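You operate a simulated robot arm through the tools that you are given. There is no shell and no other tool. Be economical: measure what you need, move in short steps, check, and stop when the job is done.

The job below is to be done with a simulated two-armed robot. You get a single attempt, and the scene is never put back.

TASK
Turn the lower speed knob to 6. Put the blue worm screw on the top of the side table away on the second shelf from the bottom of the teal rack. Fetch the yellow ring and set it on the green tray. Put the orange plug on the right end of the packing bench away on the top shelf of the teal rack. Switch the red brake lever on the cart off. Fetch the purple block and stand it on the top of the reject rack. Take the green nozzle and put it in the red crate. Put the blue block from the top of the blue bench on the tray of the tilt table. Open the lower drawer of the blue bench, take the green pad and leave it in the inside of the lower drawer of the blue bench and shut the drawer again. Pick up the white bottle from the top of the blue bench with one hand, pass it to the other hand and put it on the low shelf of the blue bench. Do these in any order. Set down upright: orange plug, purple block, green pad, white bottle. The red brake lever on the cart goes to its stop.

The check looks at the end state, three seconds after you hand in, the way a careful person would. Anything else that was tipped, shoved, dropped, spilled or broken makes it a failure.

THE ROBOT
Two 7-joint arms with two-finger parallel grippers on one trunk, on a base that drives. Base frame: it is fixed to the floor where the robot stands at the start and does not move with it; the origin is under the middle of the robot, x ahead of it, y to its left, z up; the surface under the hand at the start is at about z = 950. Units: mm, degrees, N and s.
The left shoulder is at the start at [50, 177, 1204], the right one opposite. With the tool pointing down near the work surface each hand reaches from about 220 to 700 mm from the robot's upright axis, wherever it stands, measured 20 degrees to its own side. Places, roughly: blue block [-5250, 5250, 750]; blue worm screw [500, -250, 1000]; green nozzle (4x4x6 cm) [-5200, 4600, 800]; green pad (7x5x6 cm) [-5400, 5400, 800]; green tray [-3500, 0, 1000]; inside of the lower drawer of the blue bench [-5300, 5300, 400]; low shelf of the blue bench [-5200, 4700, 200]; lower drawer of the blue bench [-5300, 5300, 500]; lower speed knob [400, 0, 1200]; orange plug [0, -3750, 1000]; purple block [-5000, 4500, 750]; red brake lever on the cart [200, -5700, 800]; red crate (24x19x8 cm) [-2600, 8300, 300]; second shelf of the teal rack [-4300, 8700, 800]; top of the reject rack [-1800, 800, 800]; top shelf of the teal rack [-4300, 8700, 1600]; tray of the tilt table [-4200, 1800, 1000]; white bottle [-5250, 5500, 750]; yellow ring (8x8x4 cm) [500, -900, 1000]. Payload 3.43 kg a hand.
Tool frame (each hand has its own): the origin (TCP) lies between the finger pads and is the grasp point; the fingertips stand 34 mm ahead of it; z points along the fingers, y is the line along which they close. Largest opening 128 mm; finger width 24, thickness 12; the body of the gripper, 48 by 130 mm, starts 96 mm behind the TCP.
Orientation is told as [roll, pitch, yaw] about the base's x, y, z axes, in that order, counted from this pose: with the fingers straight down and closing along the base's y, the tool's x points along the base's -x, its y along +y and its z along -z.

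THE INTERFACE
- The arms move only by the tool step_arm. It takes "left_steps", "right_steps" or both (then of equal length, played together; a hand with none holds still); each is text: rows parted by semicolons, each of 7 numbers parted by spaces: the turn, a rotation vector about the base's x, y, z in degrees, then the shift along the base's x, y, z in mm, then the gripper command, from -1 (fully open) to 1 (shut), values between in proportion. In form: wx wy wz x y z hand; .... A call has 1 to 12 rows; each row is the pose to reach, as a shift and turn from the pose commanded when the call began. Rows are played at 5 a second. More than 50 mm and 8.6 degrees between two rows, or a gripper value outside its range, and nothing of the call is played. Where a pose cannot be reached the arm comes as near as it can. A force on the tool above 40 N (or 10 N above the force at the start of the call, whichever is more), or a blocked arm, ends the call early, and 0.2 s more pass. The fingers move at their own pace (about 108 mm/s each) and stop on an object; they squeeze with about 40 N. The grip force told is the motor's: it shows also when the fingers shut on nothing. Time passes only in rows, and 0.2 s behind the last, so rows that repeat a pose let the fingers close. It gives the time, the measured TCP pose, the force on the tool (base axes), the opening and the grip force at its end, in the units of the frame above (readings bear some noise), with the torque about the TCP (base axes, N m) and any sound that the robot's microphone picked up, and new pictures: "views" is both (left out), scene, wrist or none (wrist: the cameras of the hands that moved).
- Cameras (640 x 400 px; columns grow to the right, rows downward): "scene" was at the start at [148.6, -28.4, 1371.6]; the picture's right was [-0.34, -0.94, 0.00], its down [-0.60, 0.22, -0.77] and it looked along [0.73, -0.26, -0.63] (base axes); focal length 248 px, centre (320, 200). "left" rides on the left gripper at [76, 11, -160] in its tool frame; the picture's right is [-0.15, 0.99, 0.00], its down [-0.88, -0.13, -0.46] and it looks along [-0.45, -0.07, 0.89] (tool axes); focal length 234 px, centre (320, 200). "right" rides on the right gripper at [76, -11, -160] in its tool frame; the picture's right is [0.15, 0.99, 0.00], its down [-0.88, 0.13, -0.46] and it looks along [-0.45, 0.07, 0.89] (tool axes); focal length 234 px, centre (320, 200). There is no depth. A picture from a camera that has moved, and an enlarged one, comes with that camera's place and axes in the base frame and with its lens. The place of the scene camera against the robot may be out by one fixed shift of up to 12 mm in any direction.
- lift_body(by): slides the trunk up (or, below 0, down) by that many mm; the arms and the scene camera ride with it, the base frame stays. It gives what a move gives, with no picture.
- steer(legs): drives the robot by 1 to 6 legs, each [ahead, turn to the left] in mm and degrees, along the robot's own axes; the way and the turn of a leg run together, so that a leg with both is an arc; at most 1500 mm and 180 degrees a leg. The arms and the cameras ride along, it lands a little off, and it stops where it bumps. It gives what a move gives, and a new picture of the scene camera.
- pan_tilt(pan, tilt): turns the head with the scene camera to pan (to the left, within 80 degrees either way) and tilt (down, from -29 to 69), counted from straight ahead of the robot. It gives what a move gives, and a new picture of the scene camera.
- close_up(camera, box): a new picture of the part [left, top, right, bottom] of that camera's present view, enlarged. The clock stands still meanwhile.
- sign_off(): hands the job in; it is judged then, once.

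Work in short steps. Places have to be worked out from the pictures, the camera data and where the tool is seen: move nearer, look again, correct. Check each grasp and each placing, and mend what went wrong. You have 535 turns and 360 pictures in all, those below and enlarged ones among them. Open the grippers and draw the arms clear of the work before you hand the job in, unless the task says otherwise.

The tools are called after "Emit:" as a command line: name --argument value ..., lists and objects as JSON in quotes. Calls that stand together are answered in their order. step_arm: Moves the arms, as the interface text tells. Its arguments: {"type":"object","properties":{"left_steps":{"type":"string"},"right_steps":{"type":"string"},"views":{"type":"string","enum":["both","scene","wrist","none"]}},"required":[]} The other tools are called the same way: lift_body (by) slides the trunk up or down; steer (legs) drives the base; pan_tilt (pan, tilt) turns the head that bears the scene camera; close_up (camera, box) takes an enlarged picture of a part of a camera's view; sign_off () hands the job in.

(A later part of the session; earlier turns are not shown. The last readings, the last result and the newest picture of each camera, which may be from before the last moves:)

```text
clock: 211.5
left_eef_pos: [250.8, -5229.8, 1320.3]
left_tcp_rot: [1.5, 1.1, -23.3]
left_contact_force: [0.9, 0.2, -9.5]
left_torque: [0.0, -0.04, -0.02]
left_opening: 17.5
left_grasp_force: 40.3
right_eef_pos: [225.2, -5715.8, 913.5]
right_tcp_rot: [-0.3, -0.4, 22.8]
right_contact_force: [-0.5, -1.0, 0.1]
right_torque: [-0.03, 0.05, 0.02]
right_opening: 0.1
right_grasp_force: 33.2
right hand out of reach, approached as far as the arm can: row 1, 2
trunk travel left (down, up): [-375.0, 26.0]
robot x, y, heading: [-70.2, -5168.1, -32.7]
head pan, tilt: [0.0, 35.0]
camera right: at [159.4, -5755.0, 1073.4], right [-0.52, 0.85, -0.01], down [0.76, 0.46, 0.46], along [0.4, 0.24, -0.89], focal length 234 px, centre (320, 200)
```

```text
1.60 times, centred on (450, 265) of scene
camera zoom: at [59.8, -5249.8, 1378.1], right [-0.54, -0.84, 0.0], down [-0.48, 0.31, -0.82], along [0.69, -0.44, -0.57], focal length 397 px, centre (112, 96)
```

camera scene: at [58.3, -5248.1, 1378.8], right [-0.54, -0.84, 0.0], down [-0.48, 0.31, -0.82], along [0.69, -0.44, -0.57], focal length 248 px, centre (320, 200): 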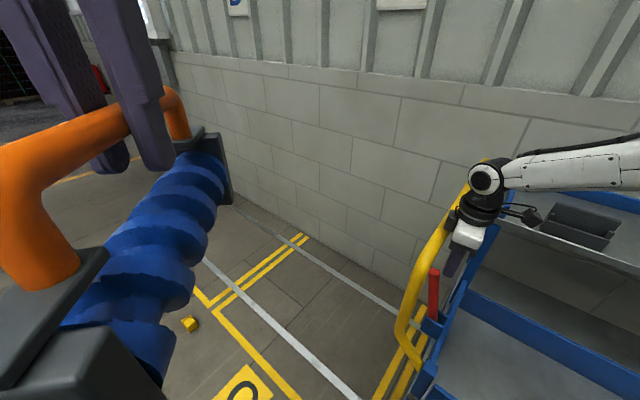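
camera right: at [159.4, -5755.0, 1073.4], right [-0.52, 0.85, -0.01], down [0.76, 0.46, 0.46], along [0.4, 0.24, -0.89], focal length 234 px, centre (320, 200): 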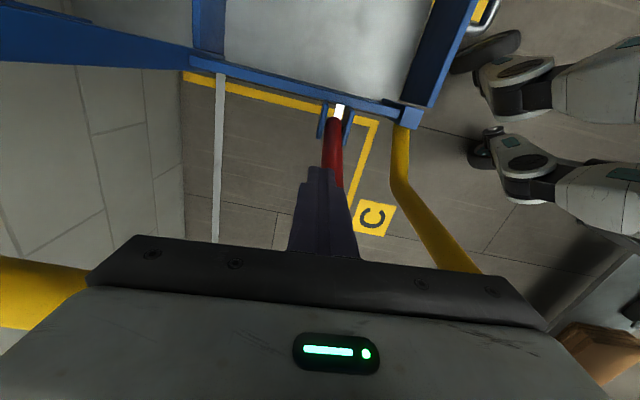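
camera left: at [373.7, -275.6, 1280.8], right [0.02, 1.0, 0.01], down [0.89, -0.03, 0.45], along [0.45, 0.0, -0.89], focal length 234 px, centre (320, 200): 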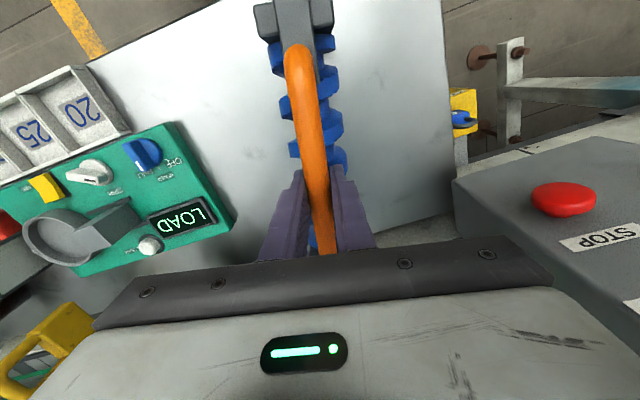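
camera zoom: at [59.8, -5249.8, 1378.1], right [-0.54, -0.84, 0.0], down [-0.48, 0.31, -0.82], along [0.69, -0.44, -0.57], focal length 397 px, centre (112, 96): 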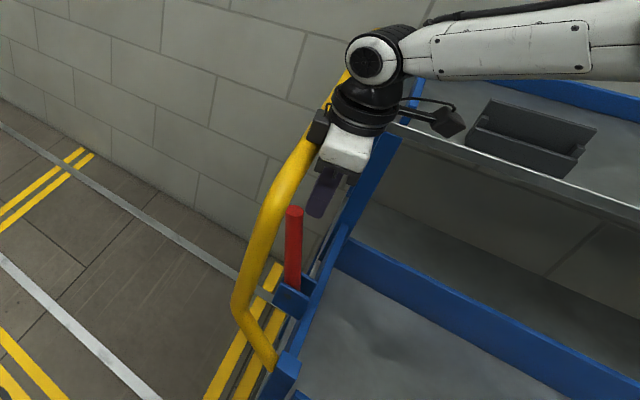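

The wrist is touching the yellow handle and the fingers slid behind the lever. I retreat, and re-approach with the hand tilted so the wrist comes from the front side.

Emit:
step_arm --right_steps "0 0 0 -25 0 0 1; 0 0 0 -50 0 0 1; 0 0 0 -60 5 40 1; 0 0 0 -70 10 80 1; 0 0 0 -75 20 110 1" --views "none"

Emit:
step_arm --right_steps "-8 -2.2 0 5 5 0 1; -16 -4.4 0 10 10 0 1; -24 -6.6 0 15 15 0 1; -32 -8.8 0 20 20 -20 1; -34 -9.3 0 20 20 -50 1" --views "both"

```text
clock: 212.7
left_eef_pos: [251.0, -5230.2, 1321.0]
left_tcp_rot: [1.3, 1.2, -23.3]
left_contact_force: [-0.7, 0.1, -8.7]
left_torque: [0.01, -0.03, 0.01]
left_opening: 17.4
left_grasp_force: 39.6
right_eef_pos: [150.6, -5696.0, 1024.2]
right_tcp_rot: [-0.2, -0.3, 23.0]
right_contact_force: [0.8, -0.2, -0.6]
right_torque: [-0.01, -0.02, -0.03]
right_opening: 0.0
right_grasp_force: 32.6
trunk travel left (down, up): [-375.0, 26.0]
robot x, y, heading: [-70.8, -5165.4, -32.5]
head pan, tilt: [0.0, 35.0]
```

```text
clock: 213.9
left_eef_pos: [253.5, -5230.7, 1322.4]
left_tcp_rot: [1.4, 1.1, -23.4]
left_contact_force: [0.4, -0.8, -9.5]
left_torque: [-0.01, -0.03, 0.01]
left_opening: 17.5
left_grasp_force: 39.7
right_eef_pos: [171.3, -5673.4, 973.9]
right_tcp_rot: [-35.4, 4.1, 21.8]
right_contact_force: [0.1, 0.5, 0.0]
right_torque: [0.02, -0.04, 0.0]
right_opening: 0.1
right_grasp_force: 33.1
trunk travel left (down, up): [-375.0, 26.0]
robot x, y, heading: [-71.6, -5163.5, -32.4]
head pan, tilt: [0.0, 35.0]
camera scene: at [59.9, -5250.2, 1378.2], right [-0.54, -0.84, 0.0], down [-0.48, 0.31, -0.82], along [0.69, -0.44, -0.57], focal length 248 px, centre (320, 200)
camera right: at [79.5, -5621.6, 1116.9], right [-0.47, 0.68, -0.56], down [0.7, 0.68, 0.23], along [0.54, -0.28, -0.8], focal length 234 px, centre (320, 200)
```

scene: 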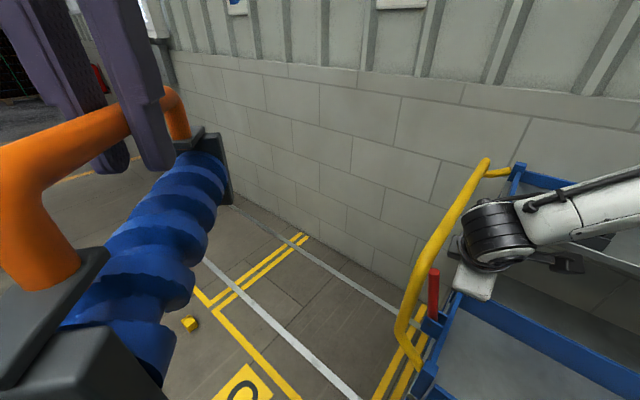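
right: 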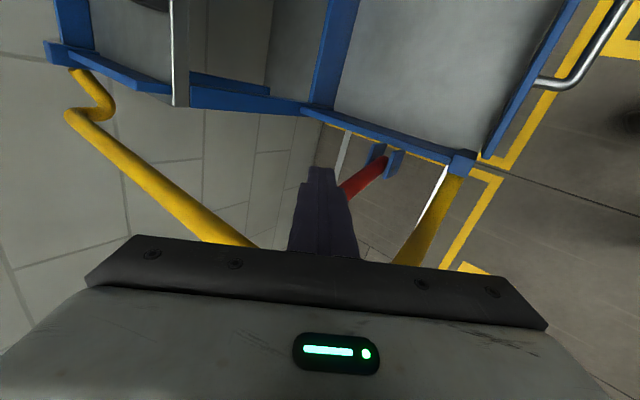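

Now lower the tilted fingers to the lever's height and push outward in steps.

Emit:
step_arm --right_steps "0 0 0 5 -4 -35 1; 0 0 0 10 -6 -66 1; 0 0 0 25 -4 -66 1; 0 0 0 40 0 -66 1; 0 0 0 50 3 -66 1; 0 0 0 60 6 -66 1" --views "both"

```text
clock: 215.3
left_eef_pos: [250.8, -5228.6, 1322.6]
left_tcp_rot: [1.2, 1.2, -23.3]
left_contact_force: [-0.4, -0.4, -9.1]
left_torque: [-0.03, -0.03, -0.02]
left_opening: 17.7
left_grasp_force: 39.9
right_eef_pos: [213.9, -5678.1, 923.5]
right_tcp_rot: [-35.2, 4.1, 21.8]
right_contact_force: [-1.0, 1.2, 0.6]
right_torque: [-0.01, -0.01, 0.0]
right_opening: 0.0
right_grasp_force: 33.3
right hand out of reach, approached as far as the arm can: row 4, 5, 6
trunk travel left (down, up): [-375.0, 26.0]
robot x, y, heading: [-77.1, -5164.0, -32.7]
head pan, tilt: [0.0, 35.0]
camera scene: at [60.2, -5249.6, 1378.2], right [-0.54, -0.84, 0.0], down [-0.48, 0.31, -0.82], along [0.69, -0.44, -0.57], focal length 248 px, centre (320, 200)
camera right: at [122.9, -5625.9, 1066.5], right [-0.47, 0.68, -0.56], down [0.7, 0.68, 0.23], along [0.54, -0.28, -0.8], focal length 234 px, centre (320, 200)
```

scene: 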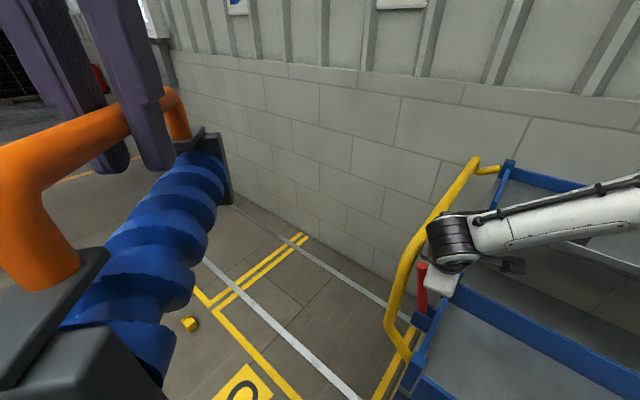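
right: 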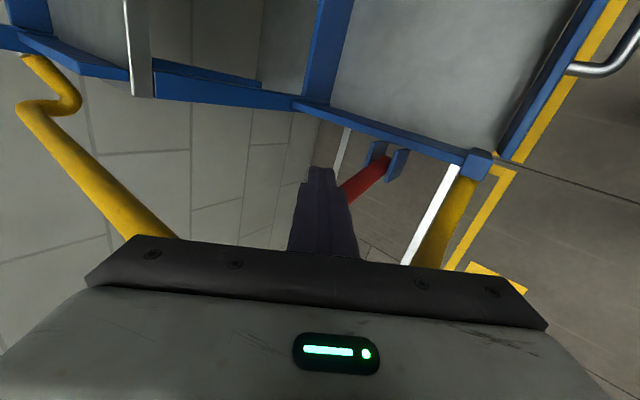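

Comparing rays: the lever has rotated from ~15° inward to ~16° outward (apparently its stop), and afterwards my push rolled the cart ≈65 mm along its axis (corner from [122,-5640] to ≈[185,-5613]). I back the hand out, then will push the cart back from its outer side.

Emit:
step_arm --right_steps "0 0 0 -20 0 10 1; 0 0 0 -40 10 50 1; 0 0 0 -60 30 90 1; 0 0 0 -70 50 130 1; 0 0 0 -80 70 170 1; 0 0 0 -80 80 200 1" --views "both"

Emit:
close_up --camera "scene" --box '[370, 140, 530, 390]'

```text
clock: 216.7
left_eef_pos: [251.0, -5228.8, 1320.9]
left_tcp_rot: [1.3, 1.2, -23.3]
left_contact_force: [-0.8, 0.3, -9.2]
left_torque: [-0.03, 0.0, 0.02]
left_opening: 17.4
left_grasp_force: 40.4
right_eef_pos: [134.2, -5597.6, 1124.3]
right_tcp_rot: [-35.1, 4.2, 21.8]
right_contact_force: [0.7, -0.5, -0.3]
right_torque: [0.0, -0.01, 0.04]
right_opening: 0.0
right_grasp_force: 32.3
trunk travel left (down, up): [-375.0, 26.0]
robot x, y, heading: [-72.3, -5166.1, -32.5]
head pan, tilt: [0.0, 35.0]
camera scene: at [59.8, -5249.4, 1378.2], right [-0.54, -0.84, 0.0], down [-0.48, 0.31, -0.82], along [0.69, -0.44, -0.57], focal length 248 px, centre (320, 200)
camera right: at [42.7, -5545.6, 1267.4], right [-0.47, 0.68, -0.56], down [0.7, 0.68, 0.23], along [0.54, -0.28, -0.8], focal length 234 px, centre (320, 200)
```

scene: 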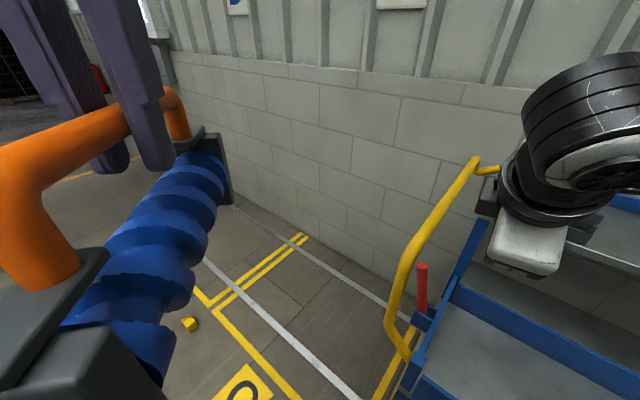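
right: 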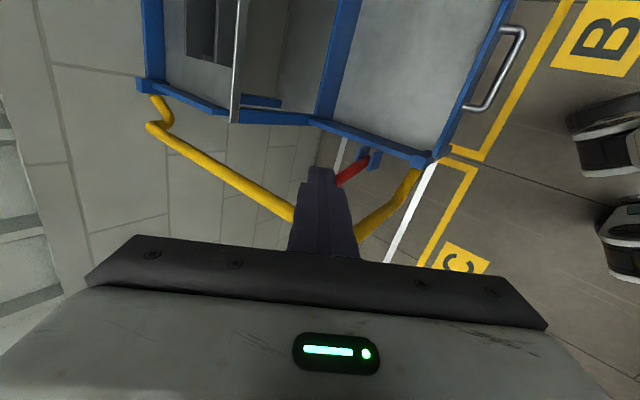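

```text
1.60 times, centred on (450, 265) of scene
camera zoom: at [59.8, -5249.4, 1378.2], right [-0.54, -0.84, 0.0], down [-0.48, 0.31, -0.82], along [0.69, -0.44, -0.57], focal length 397 px, centre (112, 96)
```

zoom: 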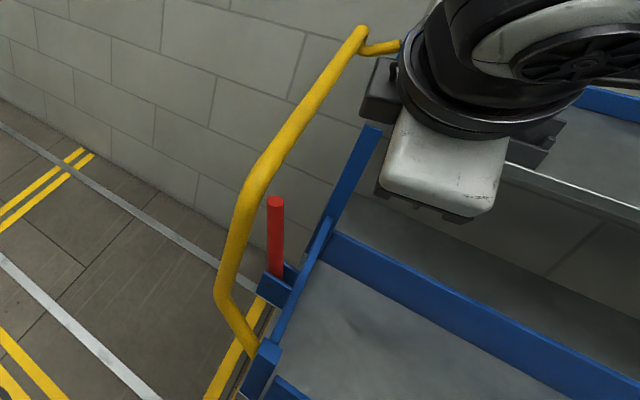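

I raise and retract the right hand, then reposition further along so I can push the cart back from outside the yellow handle.

Emit:
step_arm --right_steps "0 0 0 -20 40 20 1; 0 0 0 -40 75 50 1; 0 0 0 -55 105 85 1; 0 0 0 -60 120 120 1" --views "none"

```text
refused: row 2 steps farther than a row can; nothing moved
```

Emit:
step_arm --right_steps "0 0 0 -15 35 20 1; 0 0 0 -30 65 45 1; 0 0 0 -45 95 75 1; 0 0 0 -55 120 105 1; 0 0 0 -60 125 125 1" --views "none"

```text
clock: 217.9
left_eef_pos: [251.5, -5227.9, 1321.8]
left_tcp_rot: [1.4, 1.2, -23.3]
left_contact_force: [-0.3, 0.3, -8.8]
left_torque: [-0.03, -0.04, -0.03]
left_opening: 17.5
left_grasp_force: 40.4
right_eef_pos: [73.0, -5476.2, 1249.7]
right_tcp_rot: [-35.2, 3.9, 21.6]
right_contact_force: [0.9, -0.8, 1.0]
right_torque: [-0.02, 0.01, 0.04]
right_opening: 0.0
right_grasp_force: 33.0
right hand out of reach, approached as far as the arm can: row 5
trunk travel left (down, up): [-375.0, 26.0]
robot x, y, heading: [-75.3, -5167.0, -32.1]
head pan, tilt: [0.0, 35.0]
```

Emit:
steer --legs '[[-100, 0], [0, 34], [310, 0], [0, -50]]'

```text
clock: 224.6
left_eef_pos: [445.4, -5256.1, 1321.1]
left_tcp_rot: [1.5, 1.3, -39.3]
left_contact_force: [0.6, -0.2, -8.3]
left_torque: [-0.04, -0.04, -0.01]
left_opening: 17.2
left_grasp_force: 40.2
right_eef_pos: [206.3, -5445.1, 1250.7]
right_tcp_rot: [-35.2, 3.9, 5.8]
right_contact_force: [-0.3, 1.0, 0.2]
right_torque: [0.05, -0.05, 0.01]
right_opening: 0.0
right_grasp_force: 33.1
trunk travel left (down, up): [-375.0, 26.0]
robot x, y, heading: [149.3, -5104.0, -48.3]
head pan, tilt: [0.0, 35.0]
camera scene: at [255.3, -5222.8, 1378.3], right [-0.75, -0.66, 0.0], down [-0.38, 0.43, -0.82], along [0.54, -0.61, -0.57], focal length 248 px, centre (320, 200)
```

scene: 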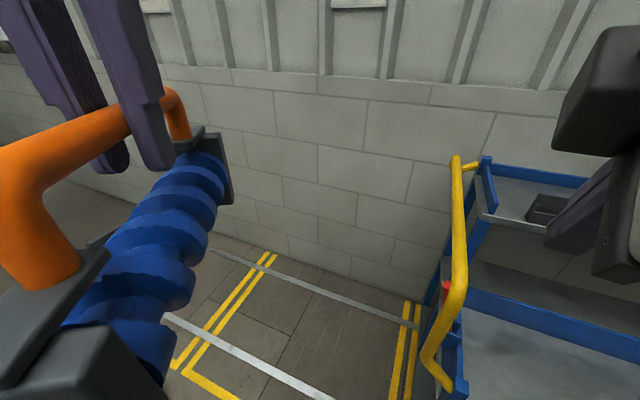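

The yellow push bar is horizontal at z≈1018, from ≈[249,-5565] to [412,-6065]. I'll put the closed fingers on its outer side near [275,-5640] and push the cart back.

Emit:
step_arm --right_steps "0 0 0 22 -38 0 1; 0 0 0 44 -76 0 1; 0 0 0 66 -114 0 1; 0 0 0 90 -150 0 1; 0 0 0 112 -183 -10 1; 0 0 0 112 -183 -55 1; 0 0 0 112 -183 -100 1; 0 0 0 112 -183 -145 1; 0 0 0 112 -183 -190 1; 0 0 0 112 -183 -225 1" --views "both"

```text
clock: 226.8
left_eef_pos: [447.0, -5256.3, 1320.9]
left_tcp_rot: [1.4, 1.1, -39.2]
left_contact_force: [-0.1, -0.8, -7.7]
left_torque: [-0.01, -0.03, 0.0]
left_opening: 17.5
left_grasp_force: 40.1
right_eef_pos: [319.7, -5627.6, 1024.1]
right_tcp_rot: [-35.2, 3.9, 5.7]
right_contact_force: [-0.6, 0.5, 0.5]
right_torque: [0.0, -0.04, -0.01]
right_opening: 0.0
right_grasp_force: 32.4
trunk travel left (down, up): [-375.0, 26.0]
robot x, y, heading: [151.3, -5101.5, -48.5]
head pan, tilt: [0.0, 35.0]
camera scene: at [255.6, -5223.3, 1378.2], right [-0.75, -0.66, 0.0], down [-0.38, 0.43, -0.82], along [0.54, -0.61, -0.57], focal length 248 px, centre (320, 200)
camera right: at [245.6, -5551.7, 1167.2], right [-0.26, 0.79, -0.56], down [0.86, 0.46, 0.24], along [0.44, -0.42, -0.79], focal length 234 px, centre (320, 200)
```

scene: 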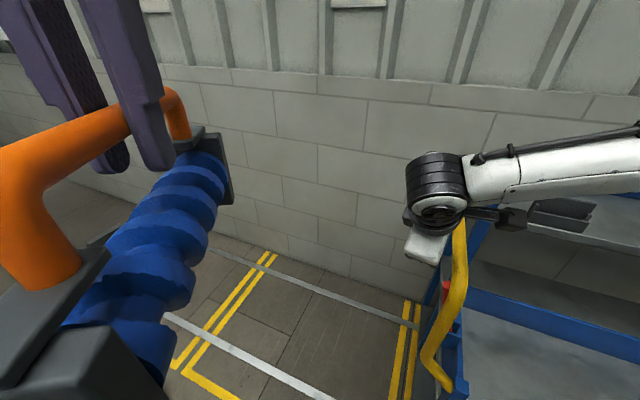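
right: 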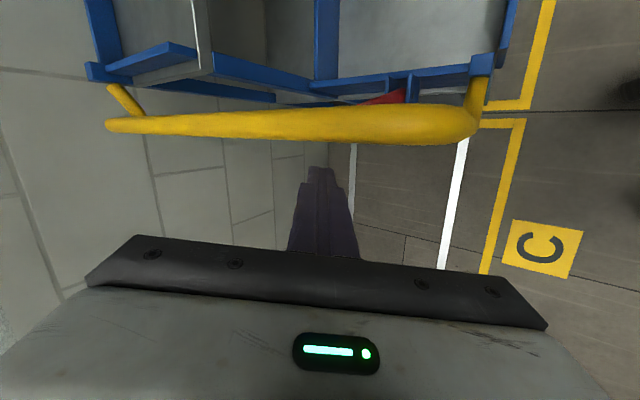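

Good view: fingers outside the bar with ~20 mm gap. Lower 15 mm and push 55 mm along the cart axis, watching.

Emit:
step_arm --right_steps "0 0 0 0 0 -15 1; 0 0 0 -10 -3 -15 1; 0 0 0 -20 -6 -15 1; 0 0 0 -30 -9 -15 1; 0 0 0 -40 -12 -15 1; 0 0 0 -52 -17 -15 1" --views "both"

```text
clock: 228.2
left_eef_pos: [444.9, -5255.5, 1320.9]
left_tcp_rot: [1.4, 1.2, -39.3]
left_contact_force: [0.3, 0.1, -10.3]
left_torque: [-0.04, -0.01, 0.01]
left_opening: 17.5
left_grasp_force: 40.2
right_eef_pos: [267.6, -5645.0, 1010.0]
right_tcp_rot: [-35.2, 4.1, 5.6]
right_contact_force: [0.0, 0.0, 0.5]
right_torque: [-0.02, -0.02, 0.02]
right_opening: 0.0
right_grasp_force: 33.5
trunk travel left (down, up): [-375.0, 26.0]
robot x, y, heading: [153.1, -5100.3, -48.5]
head pan, tilt: [0.0, 35.0]
camera scene: at [255.5, -5222.8, 1378.2], right [-0.75, -0.66, 0.0], down [-0.38, 0.43, -0.82], along [0.54, -0.61, -0.57], focal length 248 px, centre (320, 200)
camera right: at [193.2, -5568.8, 1152.8], right [-0.26, 0.79, -0.56], down [0.86, 0.46, 0.24], along [0.44, -0.42, -0.8], focal length 234 px, centre (320, 200)
```

scene: 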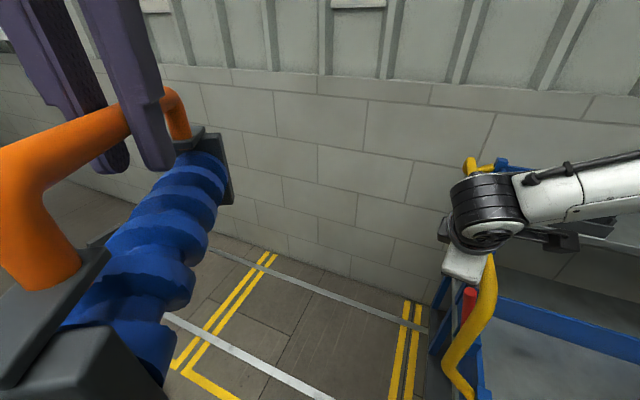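
right: 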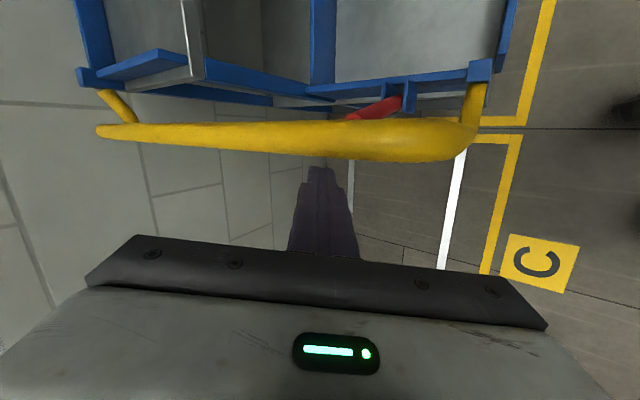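

The cart rolled back; its corner reads ≈[117,-5617], matching the original ≈[115,-5615]. I retract and return to the earlier viewpoint to compare with the original picture.

Emit:
step_arm --right_steps "0 0 0 25 8 0 1; 0 0 0 35 12 45 1; 0 0 0 35 20 90 1; 0 0 0 30 40 130 1; 0 0 0 20 70 165 1; 0 0 0 0 105 190 1; 0 0 0 -20 140 215 1; 0 0 0 -40 175 240 1" --views "none"

Emit:
steer --legs '[[0, 32], [-359, 0], [0, -43.3]]'

```text
clock: 230.0
left_eef_pos: [445.6, -5254.7, 1321.0]
left_tcp_rot: [1.4, 1.2, -39.2]
left_contact_force: [0.0, 0.2, -8.8]
left_torque: [-0.01, 0.0, 0.03]
left_opening: 17.6
left_grasp_force: 40.3
right_eef_pos: [225.5, -5468.3, 1250.0]
right_tcp_rot: [-35.1, 3.9, 5.6]
right_contact_force: [0.6, -0.8, 0.2]
right_torque: [0.03, -0.01, -0.05]
right_opening: 0.3
right_grasp_force: 33.0
trunk travel left (down, up): [-375.0, 26.0]
robot x, y, heading: [152.2, -5106.9, -48.5]
head pan, tilt: [0.0, 35.0]
```

```text
clock: 235.8
left_eef_pos: [69.6, -5210.5, 1321.3]
left_tcp_rot: [1.4, 1.2, -51.0]
left_contact_force: [0.5, -0.8, -8.4]
left_torque: [0.03, -0.01, -0.02]
left_opening: 17.7
left_grasp_force: 40.0
right_eef_pos: [-189.1, -5373.9, 1250.6]
right_tcp_rot: [-35.3, 3.9, -6.0]
right_contact_force: [0.2, 0.4, 0.6]
right_torque: [0.04, -0.02, 0.0]
right_opening: 0.1
right_grasp_force: 33.5
trunk travel left (down, up): [-375.0, 26.0]
robot x, y, heading: [-187.8, -5003.9, -60.2]
head pan, tilt: [0.0, 35.0]
camera scene: at [-110.7, -5140.2, 1378.3], right [-0.87, -0.5, 0.0], down [-0.29, 0.5, -0.82], along [0.41, -0.71, -0.57], focal length 248 px, centre (320, 200)
```

scene: 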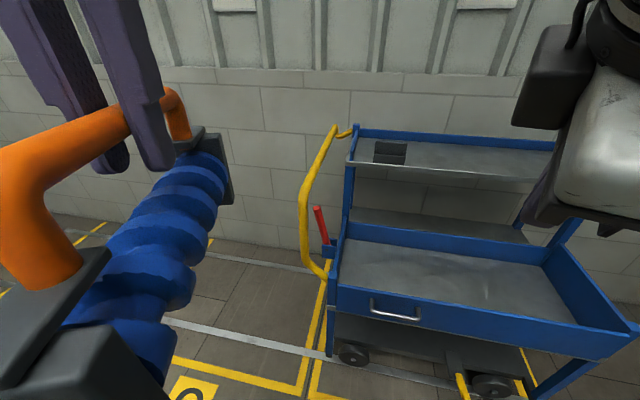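

The view matches the original picture within ~2 px: the cart is back in place and the lever leans outward. I zoom to judge the lever angle.

Emit:
close_up --camera "scene" --box '[290, 180, 390, 290]'

```text
3.64 times, centred on (340, 235) of scene
camera zoom: at [-110.7, -5140.2, 1378.3], right [-0.87, -0.5, 0.0], down [-0.29, 0.5, -0.82], along [0.41, -0.71, -0.57], focal length 901 px, centre (247, 73)
```

zoom: 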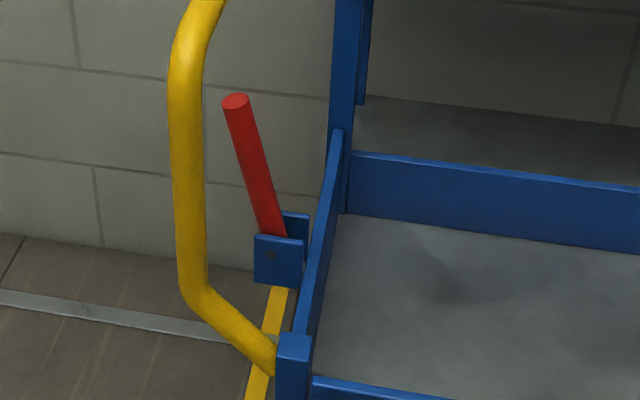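

By ray geometry the lever went from about -17° (in) to about +12° (out). To be sure it's on its stop I'll give it one more gentle, incremental push from a better stand, watching lever vs. cart.

Emit:
steer --legs '[[0, 33], [278, 0], [0, -23]]'

```text
clock: 240.5
left_eef_pos: [350.2, -5288.8, 1320.8]
left_tcp_rot: [1.4, 1.1, -40.9]
left_contact_force: [-0.1, -0.5, -8.9]
left_torque: [-0.05, -0.01, 0.01]
left_opening: 17.6
left_grasp_force: 40.0
right_eef_pos: [124.0, -5496.8, 1252.2]
right_tcp_rot: [-35.2, 3.7, 4.2]
right_contact_force: [-1.0, 0.9, -0.4]
right_torque: [-0.02, -0.03, 0.02]
right_opening: 0.1
right_grasp_force: 32.7
trunk travel left (down, up): [-375.0, 26.0]
robot x, y, heading: [57.3, -5130.7, -49.5]
head pan, tilt: [0.0, 35.0]
camera scene: at [160.0, -5251.5, 1378.4], right [-0.77, -0.64, 0.0], down [-0.37, 0.44, -0.82], along [0.53, -0.63, -0.57], focal length 248 px, centre (320, 200)
```

scene: 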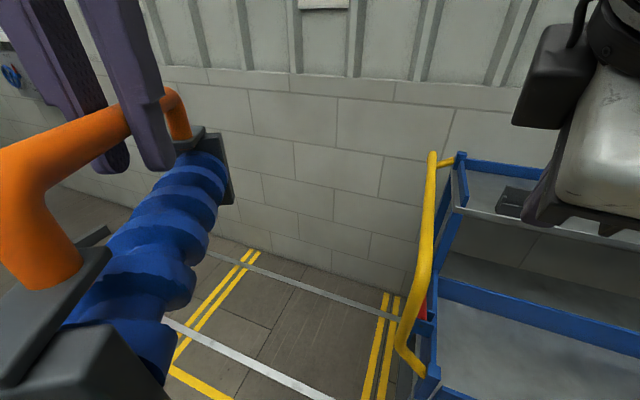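

Emit:
step_arm --right_steps "0 0 0 8 -40 -20 1; 0 0 0 16 -80 -45 1; 0 0 0 24 -120 -70 1; 0 0 0 30 -150 -105 1; 0 0 0 31 -165 -150 1; 0 0 0 31 -168 -195 1; 0 0 0 31 -170 -240 1; 0 0 0 31 -170 -285 1; 0 0 0 31 -171 -325 1; 0 0 0 31 -171 -342 1; 0 0 0 48 -169 -342 1" --views "wrist"

```text
clock: 242.6
left_eef_pos: [348.5, -5291.2, 1319.0]
left_tcp_rot: [1.5, 1.3, -40.7]
left_contact_force: [0.2, -0.1, -9.7]
left_torque: [0.02, 0.0, 0.01]
left_opening: 17.5
left_grasp_force: 40.3
right_eef_pos: [157.6, -5667.2, 929.7]
right_tcp_rot: [-35.5, 3.6, 4.2]
right_contact_force: [-7.2, 6.3, 9.6]
right_torque: [0.37, -0.98, 0.82]
right_opening: 0.0
right_grasp_force: 33.1
trunk travel left (down, up): [-375.0, 26.0]
robot x, y, heading: [56.2, -5130.7, -50.2]
head pan, tilt: [0.0, 35.0]
stopped in row 10 (right hand): the force on the tool passed its limit at 62 N (the readings are from after the stop); the commanded pose is now the measured one
camera right: at [84.8, -5589.4, 1070.9], right [-0.24, 0.79, -0.56], down [0.87, 0.43, 0.24], along [0.43, -0.43, -0.79], focal length 234 px, centre (320, 200)
```

right: 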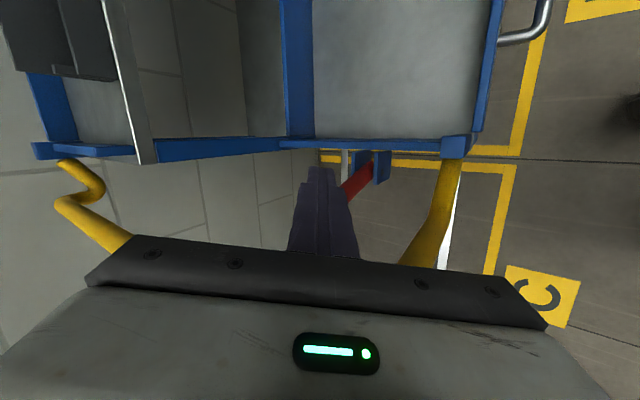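

The gripper body met the push bar from above (cart corner still at [114,-5614], unmoved). So my last earlier push may have acted on the bar, not the lever. I retreat and will approach the lever from the tray side with the hand pitched so it stays below/inside the bar.

Emit:
step_arm --right_steps "0 0 0 -20 0 5 1; 7 0.5 0 -45 5 40 1; 14 1 0 -65 15 80 1; 21 1.5 0 -75 40 115 1; 28 2 0 -75 65 150 1; 35.4 2.5 0 -75 95 180 1; 35.4 2.5 0 -75 120 210 1" --views "none"

Emit:
steer --legs '[[-110, 0], [0, -20]]'

```text
clock: 244.2
left_eef_pos: [350.6, -5289.4, 1321.2]
left_tcp_rot: [1.4, 1.1, -40.7]
left_contact_force: [0.1, 0.4, -8.5]
left_torque: [-0.03, 0.01, 0.02]
left_opening: 17.7
left_grasp_force: 40.3
right_eef_pos: [82.0, -5545.9, 1139.0]
right_tcp_rot: [0.2, 2.9, 6.2]
right_contact_force: [0.6, 0.8, 0.3]
right_torque: [-0.01, -0.04, -0.02]
right_opening: 0.0
right_grasp_force: 33.0
trunk travel left (down, up): [-375.0, 26.0]
robot x, y, heading: [58.4, -5129.9, -50.0]
head pan, tilt: [0.0, 35.0]
```

```text
clock: 246.5
left_eef_pos: [207.2, -5296.1, 1320.4]
left_tcp_rot: [1.4, 1.2, -60.8]
left_contact_force: [-0.2, -0.2, -8.5]
left_torque: [-0.03, -0.01, -0.03]
left_opening: 17.4
left_grasp_force: 39.9
right_eef_pos: [-131.3, -5445.0, 1138.7]
right_tcp_rot: [0.0, 2.9, -13.7]
right_contact_force: [-0.4, 1.1, 0.3]
right_torque: [0.01, 0.01, -0.04]
right_opening: 0.1
right_grasp_force: 32.4
trunk travel left (down, up): [-375.0, 26.0]
robot x, y, heading: [-10.6, -5049.4, -70.0]
head pan, tilt: [0.0, 35.0]
camera scene: at [42.1, -5195.4, 1378.2], right [-0.94, -0.34, 0.0], down [-0.2, 0.54, -0.82], along [0.28, -0.77, -0.57], focal length 248 px, centre (320, 200)
```

scene: 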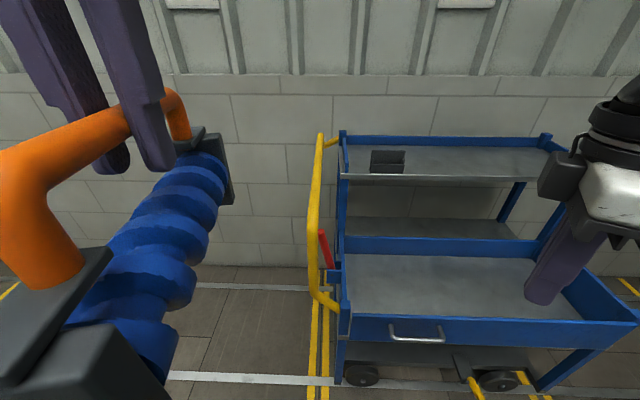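

I'm square to the cart here (its axis yaw ≈20°). I pitch the right hand 50° toward +x and move it over the tray, inside the lever.

Emit:
step_arm --right_steps "0.4 -6.7 3.9 22 -29 -3 1; 0.7 -13.4 7.8 44 -58 -6 1; 1.1 -20 11.7 66 -87 -9 1; 1.5 -26.8 15.6 88 -116 -12 1; 1.8 -33.5 19.5 110 -145 -15 1; 2.2 -40.1 23.4 132 -174 -20 1; 2.6 -46.8 27.3 154 -203 -25 1; 2.9 -53.5 31.2 176 -232 -30 1; 2.9 -53.5 31.2 190 -250 -60 1; 2.9 -53.5 31.2 195 -258 -100 1" --views "both"

```text
clock: 248.7
left_eef_pos: [208.0, -5295.6, 1321.0]
left_tcp_rot: [1.4, 1.1, -60.7]
left_contact_force: [-0.3, 0.0, -8.9]
left_torque: [-0.04, 0.04, 0.01]
left_opening: 17.6
left_grasp_force: 40.3
right_eef_pos: [41.4, -5636.4, 1100.3]
right_tcp_rot: [-0.4, -49.5, 19.9]
right_contact_force: [-0.2, -1.0, 0.9]
right_torque: [0.02, 0.01, -0.01]
right_opening: 0.2
right_grasp_force: 33.4
right hand out of reach, approached as far as the arm can: row 8, 9, 10
trunk travel left (down, up): [-375.0, 26.0]
robot x, y, heading: [-7.5, -5048.0, -70.0]
head pan, tilt: [0.0, 35.0]
camera scene: at [42.5, -5195.1, 1378.3], right [-0.94, -0.34, 0.0], down [-0.2, 0.54, -0.82], along [0.28, -0.77, -0.57], focal length 248 px, centre (320, 200)
camera right: at [-114.0, -5703.7, 1147.0], right [-0.42, 0.9, -0.12], down [0.17, 0.2, 0.97], along [0.89, 0.39, -0.24], focal length 234 px, centre (320, 200)
```

scene: 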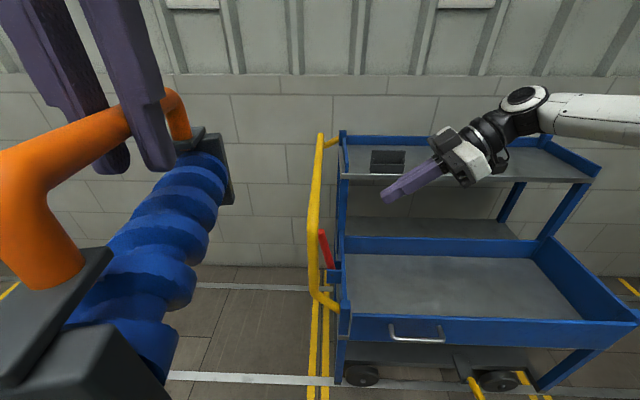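
right: 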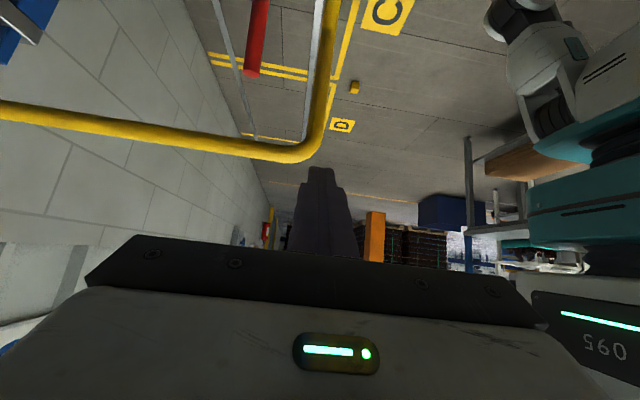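

Lever clearly visible, but the arm is at its reach limit. Drive 80 mm ahead.

Emit:
steer --legs '[[80, 0]]'

Emit:
step_arm --right_steps "0 0 0 10 5 -35 1; 0 0 0 20 8 -75 1; 0 0 0 30 8 -115 1; 0 0 0 40 8 -155 1; 0 0 0 50 8 -188 1" --views "both"

```text
clock: 249.7
left_eef_pos: [234.4, -5370.6, 1319.7]
left_tcp_rot: [1.3, 1.2, -60.7]
left_contact_force: [0.4, -0.7, -9.6]
left_torque: [-0.02, 0.02, 0.02]
left_opening: 17.3
left_grasp_force: 39.8
right_eef_pos: [69.5, -5711.4, 1099.5]
right_tcp_rot: [-0.2, -49.5, 19.8]
right_contact_force: [0.4, -1.0, 0.9]
right_torque: [0.02, 0.0, -0.01]
right_opening: 0.0
right_grasp_force: 32.8
trunk travel left (down, up): [-375.0, 26.0]
robot x, y, heading: [19.3, -5121.6, -69.5]
head pan, tilt: [0.0, 35.0]
camera scene: at [70.2, -5270.7, 1378.1], right [-0.94, -0.34, 0.0], down [-0.2, 0.54, -0.82], along [0.28, -0.77, -0.57], focal length 248 px, centre (320, 200)
```

scene: 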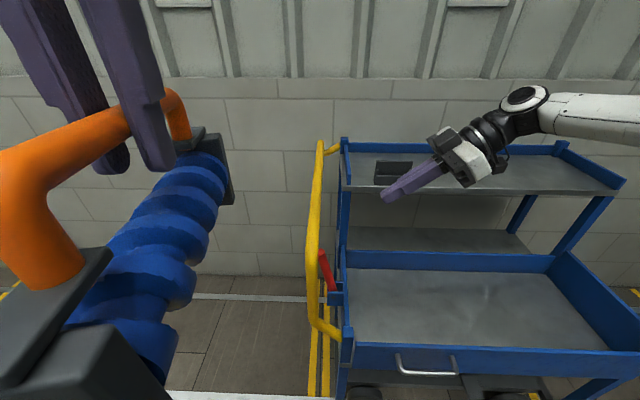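

```text
clock: 250.9
left_eef_pos: [235.8, -5369.4, 1320.3]
left_tcp_rot: [1.4, 1.2, -60.7]
left_contact_force: [-0.5, -0.1, -9.4]
left_torque: [0.01, 0.03, 0.01]
left_opening: 17.6
left_grasp_force: 39.9
right_eef_pos: [75.9, -5635.8, 1006.0]
right_tcp_rot: [-0.7, -48.9, 19.9]
right_contact_force: [0.9, 0.4, -0.7]
right_torque: [0.0, 0.01, 0.0]
right_opening: 0.0
right_grasp_force: 33.4
right hand out of reach, approached as far as the arm can: row 1, 2, 3, 4, 5
trunk travel left (down, up): [-375.0, 26.0]
robot x, y, heading: [15.8, -5124.0, -69.9]
head pan, tilt: [0.0, 35.0]
camera scene: at [69.9, -5270.0, 1378.2], right [-0.94, -0.34, 0.0], down [-0.2, 0.54, -0.82], along [0.28, -0.77, -0.57], focal length 248 px, centre (320, 200)
camera right: at [-80.4, -5702.7, 1054.8], right [-0.42, 0.9, -0.12], down [0.18, 0.21, 0.96], along [0.89, 0.38, -0.25], focal length 234 px, centre (320, 200)
```

scene: 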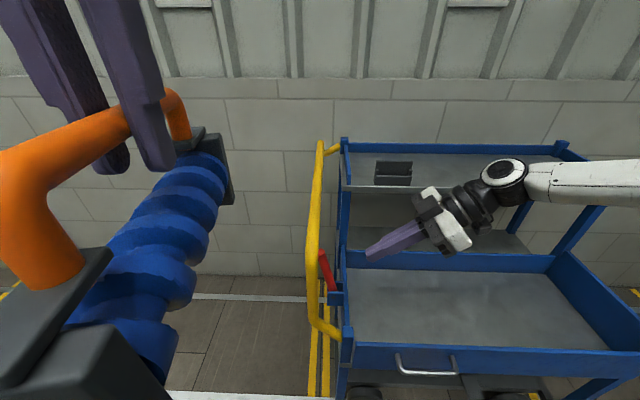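
right: 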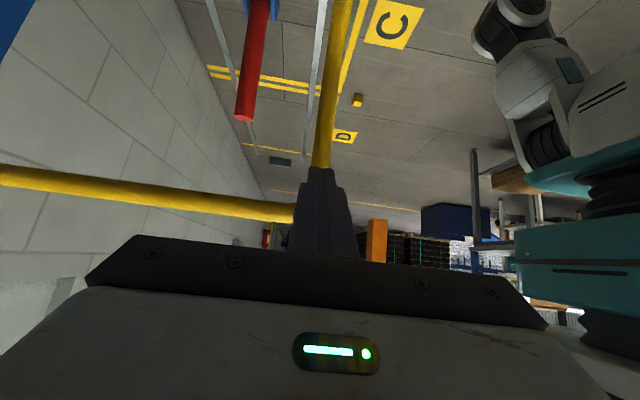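

Still reach-limited at 50° pitch. I reduce the pitch to ~25°, which needs less reach, and try for the position just inside the lever.

Emit:
step_arm --right_steps "-1.4 3.9 0 0 -12 -5 1; -2.8 7.8 0 5 -24 -20 1; -4.2 11.7 0 10 -36 -45 1; -5.6 15.6 0 20 -48 -70 1; -7.0 19.5 0 35 -58 -88 1; -8.5 23.5 0 50 -66 -98 1" --views "both"

```text
clock: 252.3
left_eef_pos: [235.5, -5369.8, 1321.0]
left_tcp_rot: [1.4, 1.2, -60.7]
left_contact_force: [0.1, 0.0, -8.1]
left_torque: [0.01, 0.01, 0.01]
left_opening: 17.4
left_grasp_force: 39.5
right_eef_pos: [62.0, -5659.8, 950.1]
right_tcp_rot: [-0.5, -24.4, 19.8]
right_contact_force: [0.0, -0.2, 0.3]
right_torque: [0.0, -0.03, 0.01]
right_opening: 0.1
right_grasp_force: 33.0
right hand out of reach, approached as far as the arm can: row 3, 4, 5, 6
trunk travel left (down, up): [-375.0, 26.0]
robot x, y, heading: [17.7, -5118.8, -69.8]
head pan, tilt: [0.0, 35.0]
camera scene: at [69.9, -5269.9, 1378.2], right [-0.94, -0.34, 0.0], down [-0.2, 0.54, -0.82], along [0.28, -0.77, -0.57], focal length 248 px, centre (320, 200)
camera right: at [-61.0, -5715.5, 1065.2], right [-0.46, 0.89, -0.07], down [0.53, 0.33, 0.78], along [0.71, 0.32, -0.62], focal length 234 px, centre (320, 200)
```

scene: 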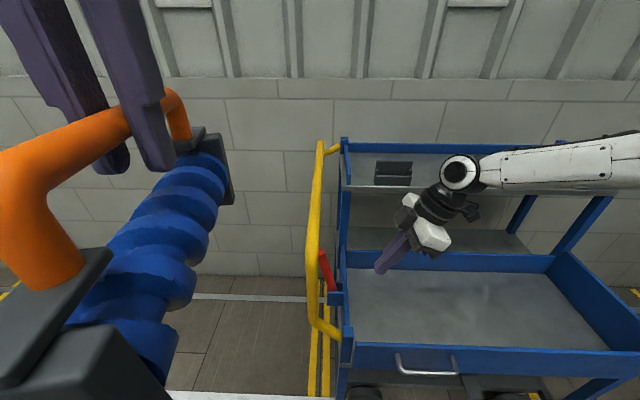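
right: 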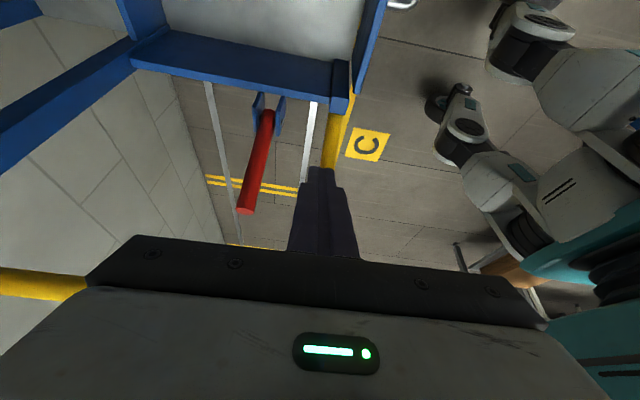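

The limit is lateral: the right hand can't cross toward the centre. I should stand farther +x so the lever is well to my right. Raise the hand and relocate to ≈[289,-5153], heading -70°.

Emit:
step_arm --right_steps "0 0 0 -10 10 45 1; 0 0 0 -20 25 90 1; 0 0 0 -30 50 130 1; 0 0 0 -40 80 165 1; 0 0 0 -50 110 200 1; 0 0 0 -55 140 235 1; 0 0 0 -60 160 265 1" --views "none"

Emit:
steer --legs '[[0, 63], [275, 0], [0, -63]]'

```text
clock: 253.9
left_eef_pos: [235.6, -5369.0, 1320.2]
left_tcp_rot: [1.4, 1.2, -60.7]
left_contact_force: [0.3, -0.1, -9.4]
left_torque: [-0.01, -0.01, 0.01]
left_opening: 17.7
left_grasp_force: 40.0
right_eef_pos: [2.4, -5499.1, 1214.7]
right_tcp_rot: [-0.3, -24.6, 20.0]
right_contact_force: [0.0, 0.3, 0.2]
right_torque: [-0.03, 0.04, 0.01]
right_opening: 0.4
right_grasp_force: 33.0
trunk travel left (down, up): [-375.0, 26.0]
robot x, y, heading: [20.2, -5123.2, -70.0]
head pan, tilt: [0.0, 35.0]
```

```text
clock: 261.4
left_eef_pos: [511.6, -5400.0, 1320.8]
left_tcp_rot: [1.5, 1.2, -59.9]
left_contact_force: [0.3, -0.5, -8.5]
left_torque: [-0.01, -0.02, 0.01]
left_opening: 17.5
left_grasp_force: 39.9
right_eef_pos: [280.7, -5532.5, 1214.4]
right_tcp_rot: [-0.4, -24.5, 20.7]
right_contact_force: [0.1, 0.7, 0.5]
right_torque: [0.0, -0.01, 0.0]
right_opening: 0.2
right_grasp_force: 32.7
trunk travel left (down, up): [-375.0, 26.0]
robot x, y, heading: [289.3, -5153.5, -69.1]
head pan, tilt: [0.0, 35.0]
camera scene: at [345.4, -5301.6, 1378.2], right [-0.93, -0.36, 0.0], down [-0.2, 0.54, -0.82], along [0.29, -0.77, -0.57], focal length 248 px, centre (320, 200)
```

scene: 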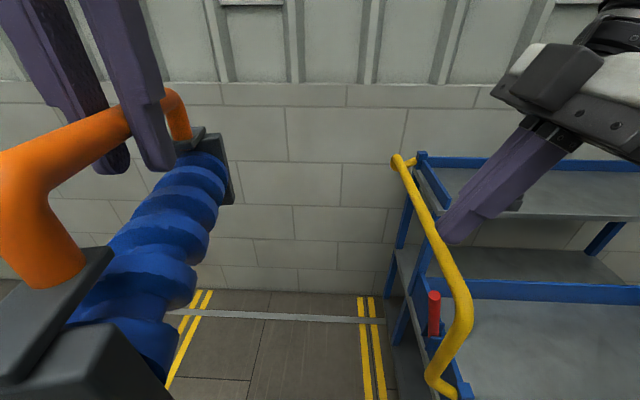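

Now the lever is well on my right. Move over the bar to the tray side, pitching to ~45°.

Emit:
step_arm --right_steps "0 0 0 -30 -25 0 1; 0 0 0 -60 -50 -5 1; 1.7 -4.7 0 -90 -80 -15 1; 3.4 -9.4 0 -120 -105 -30 1; 5.1 -14.1 0 -150 -130 -50 1; 6.8 -18.8 0 -170 -155 -80 1; 6.8 -18.8 0 -185 -170 -120 1; 6.8 -18.8 0 -185 -175 -165 1" --views "both"

```text
clock: 263.2
left_eef_pos: [512.2, -5399.7, 1320.4]
left_tcp_rot: [1.5, 1.2, -59.9]
left_contact_force: [-0.4, 0.2, -9.2]
left_torque: [-0.03, 0.03, -0.02]
left_opening: 17.5
left_grasp_force: 40.0
right_eef_pos: [94.3, -5707.2, 1048.4]
right_tcp_rot: [-0.7, -44.5, 21.0]
right_contact_force: [-0.1, 0.1, 0.0]
right_torque: [0.03, -0.01, 0.02]
right_opening: 0.0
right_grasp_force: 33.3
trunk travel left (down, up): [-375.0, 26.0]
robot x, y, heading: [289.7, -5151.3, -69.0]
head pan, tilt: [0.0, 35.0]
camera scene: at [345.4, -5302.2, 1378.2], right [-0.93, -0.36, 0.0], down [-0.2, 0.54, -0.82], along [0.29, -0.76, -0.57], focal length 248 px, centre (320, 200)
camera right: at [-56.0, -5776.3, 1110.3], right [-0.44, 0.89, -0.11], down [0.24, 0.24, 0.94], along [0.86, 0.39, -0.32], focal length 234 px, centre (320, 200)
```

scene: 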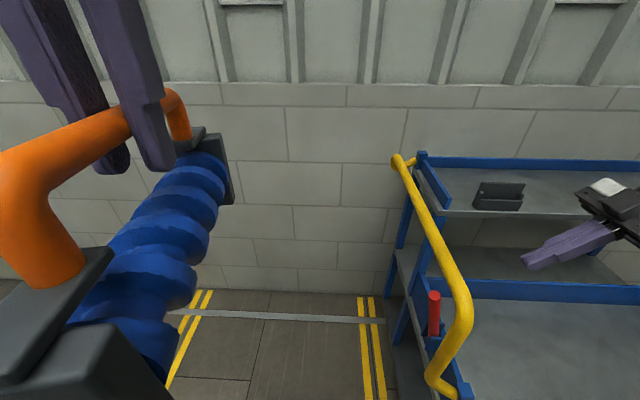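
right: 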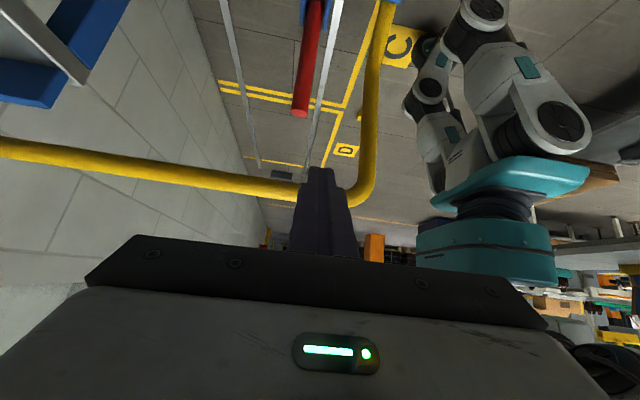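

Lever tip refined ≈[222,-5705,877] (≈15° out). I lower to lever height and bring the fingertips next to it.

Emit:
step_arm --right_steps "0 0 0 0 -2 -45 1; 0 0 0 10 -4 -88 1; 0 0 0 20 -5 -128 1; 0 0 0 32 -6 -160 1; 0 0 0 50 -6 -162 1; 0 0 0 65 -6 -162 1" --views "both"

```text
clock: 264.6
left_eef_pos: [512.4, -5398.7, 1320.9]
left_tcp_rot: [1.6, 1.3, -59.9]
left_contact_force: [-0.5, 0.6, -8.7]
left_torque: [-0.07, -0.02, -0.03]
left_opening: 17.5
left_grasp_force: 40.3
right_eef_pos: [149.9, -5692.6, 909.4]
right_tcp_rot: [-0.8, -44.3, 21.1]
right_contact_force: [-0.4, 0.2, -1.1]
right_torque: [0.0, -0.01, -0.03]
right_opening: 0.1
right_grasp_force: 32.6
right hand out of reach, approached as far as the arm can: row 4, 5, 6
trunk travel left (down, up): [-375.0, 26.0]
robot x, y, heading: [289.9, -5153.7, -69.0]
head pan, tilt: [0.0, 35.0]
camera scene: at [345.4, -5301.4, 1378.3], right [-0.93, -0.36, 0.0], down [-0.2, 0.54, -0.82], along [0.29, -0.77, -0.57], focal length 248 px, centre (320, 200)
camera right: at [-0.8, -5760.3, 972.4], right [-0.44, 0.89, -0.11], down [0.24, 0.24, 0.94], along [0.86, 0.39, -0.32], focal length 234 px, centre (320, 200)
```

scene: 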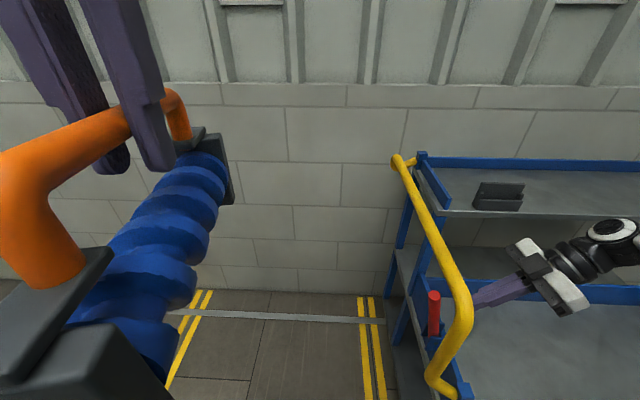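
right: 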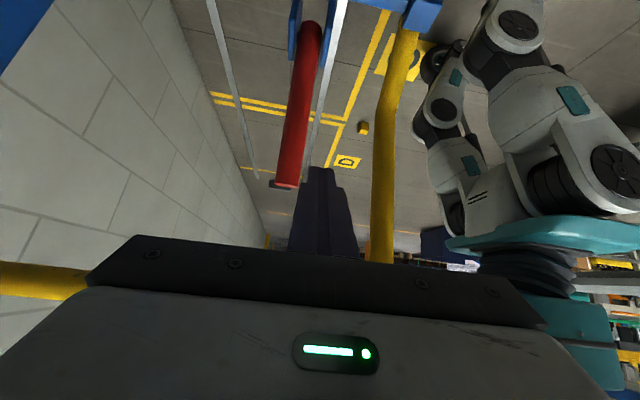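

The fingers are ~28 mm to the front of the lever; a 30 mm drive ahead corrects exactly that.

Emit:
steer --legs '[[30, 0]]'

Emit:
step_arm --right_steps "0 0 0 8 2 -10 1; 0 0 0 14 4 -15 1" --views "wrist"

```text
clock: 265.4
left_eef_pos: [523.9, -5429.0, 1320.7]
left_tcp_rot: [1.5, 1.3, -59.9]
left_contact_force: [0.4, -1.0, -9.0]
left_torque: [0.02, 0.0, 0.01]
left_opening: 17.2
left_grasp_force: 40.1
right_eef_pos: [160.0, -5720.5, 909.7]
right_tcp_rot: [-0.8, -44.3, 20.9]
right_contact_force: [-0.8, -0.6, -0.1]
right_torque: [0.02, -0.02, 0.03]
right_opening: 0.0
right_grasp_force: 32.7
trunk travel left (down, up): [-375.0, 26.0]
robot x, y, heading: [300.5, -5185.8, -69.1]
head pan, tilt: [0.0, 35.0]
camera scene: at [356.6, -5330.4, 1378.1], right [-0.93, -0.36, 0.0], down [-0.21, 0.54, -0.82], along [0.29, -0.76, -0.57], focal length 248 px, centre (320, 200)
```

scene: 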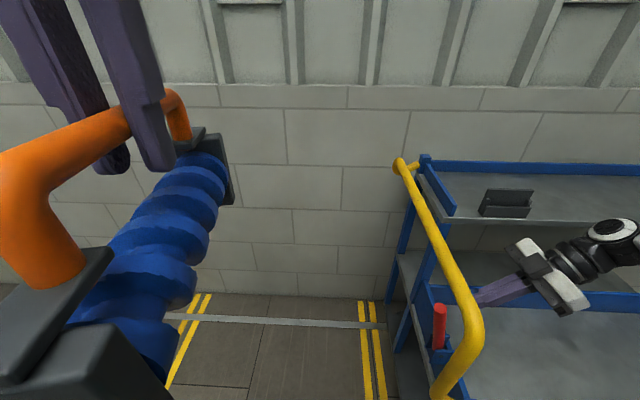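

```text
clock: 266.0
left_eef_pos: [522.7, -5428.1, 1319.7]
left_tcp_rot: [1.5, 1.3, -59.9]
left_contact_force: [0.7, -0.4, -9.2]
left_torque: [-0.02, 0.02, -0.02]
left_opening: 17.3
left_grasp_force: 39.6
right_eef_pos: [173.5, -5710.6, 903.1]
right_tcp_rot: [-0.9, -44.3, 21.0]
right_contact_force: [-0.7, 0.4, 0.6]
right_torque: [0.01, 0.02, -0.01]
right_opening: 0.0
right_grasp_force: 33.2
right hand out of reach, approached as far as the arm can: row 1, 2
trunk travel left (down, up): [-375.0, 26.0]
robot x, y, heading: [299.9, -5183.8, -69.1]
head pan, tilt: [0.0, 35.0]
camera right: at [21.6, -5777.8, 965.4], right [-0.44, 0.89, -0.11], down [0.25, 0.24, 0.94], along [0.86, 0.39, -0.33], focal length 234 px, centre (320, 200)
```

right: 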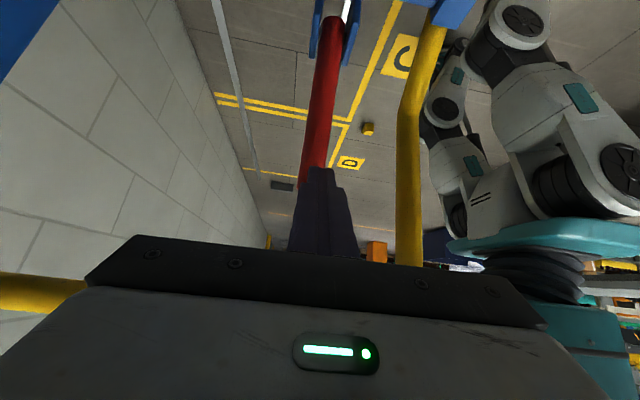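

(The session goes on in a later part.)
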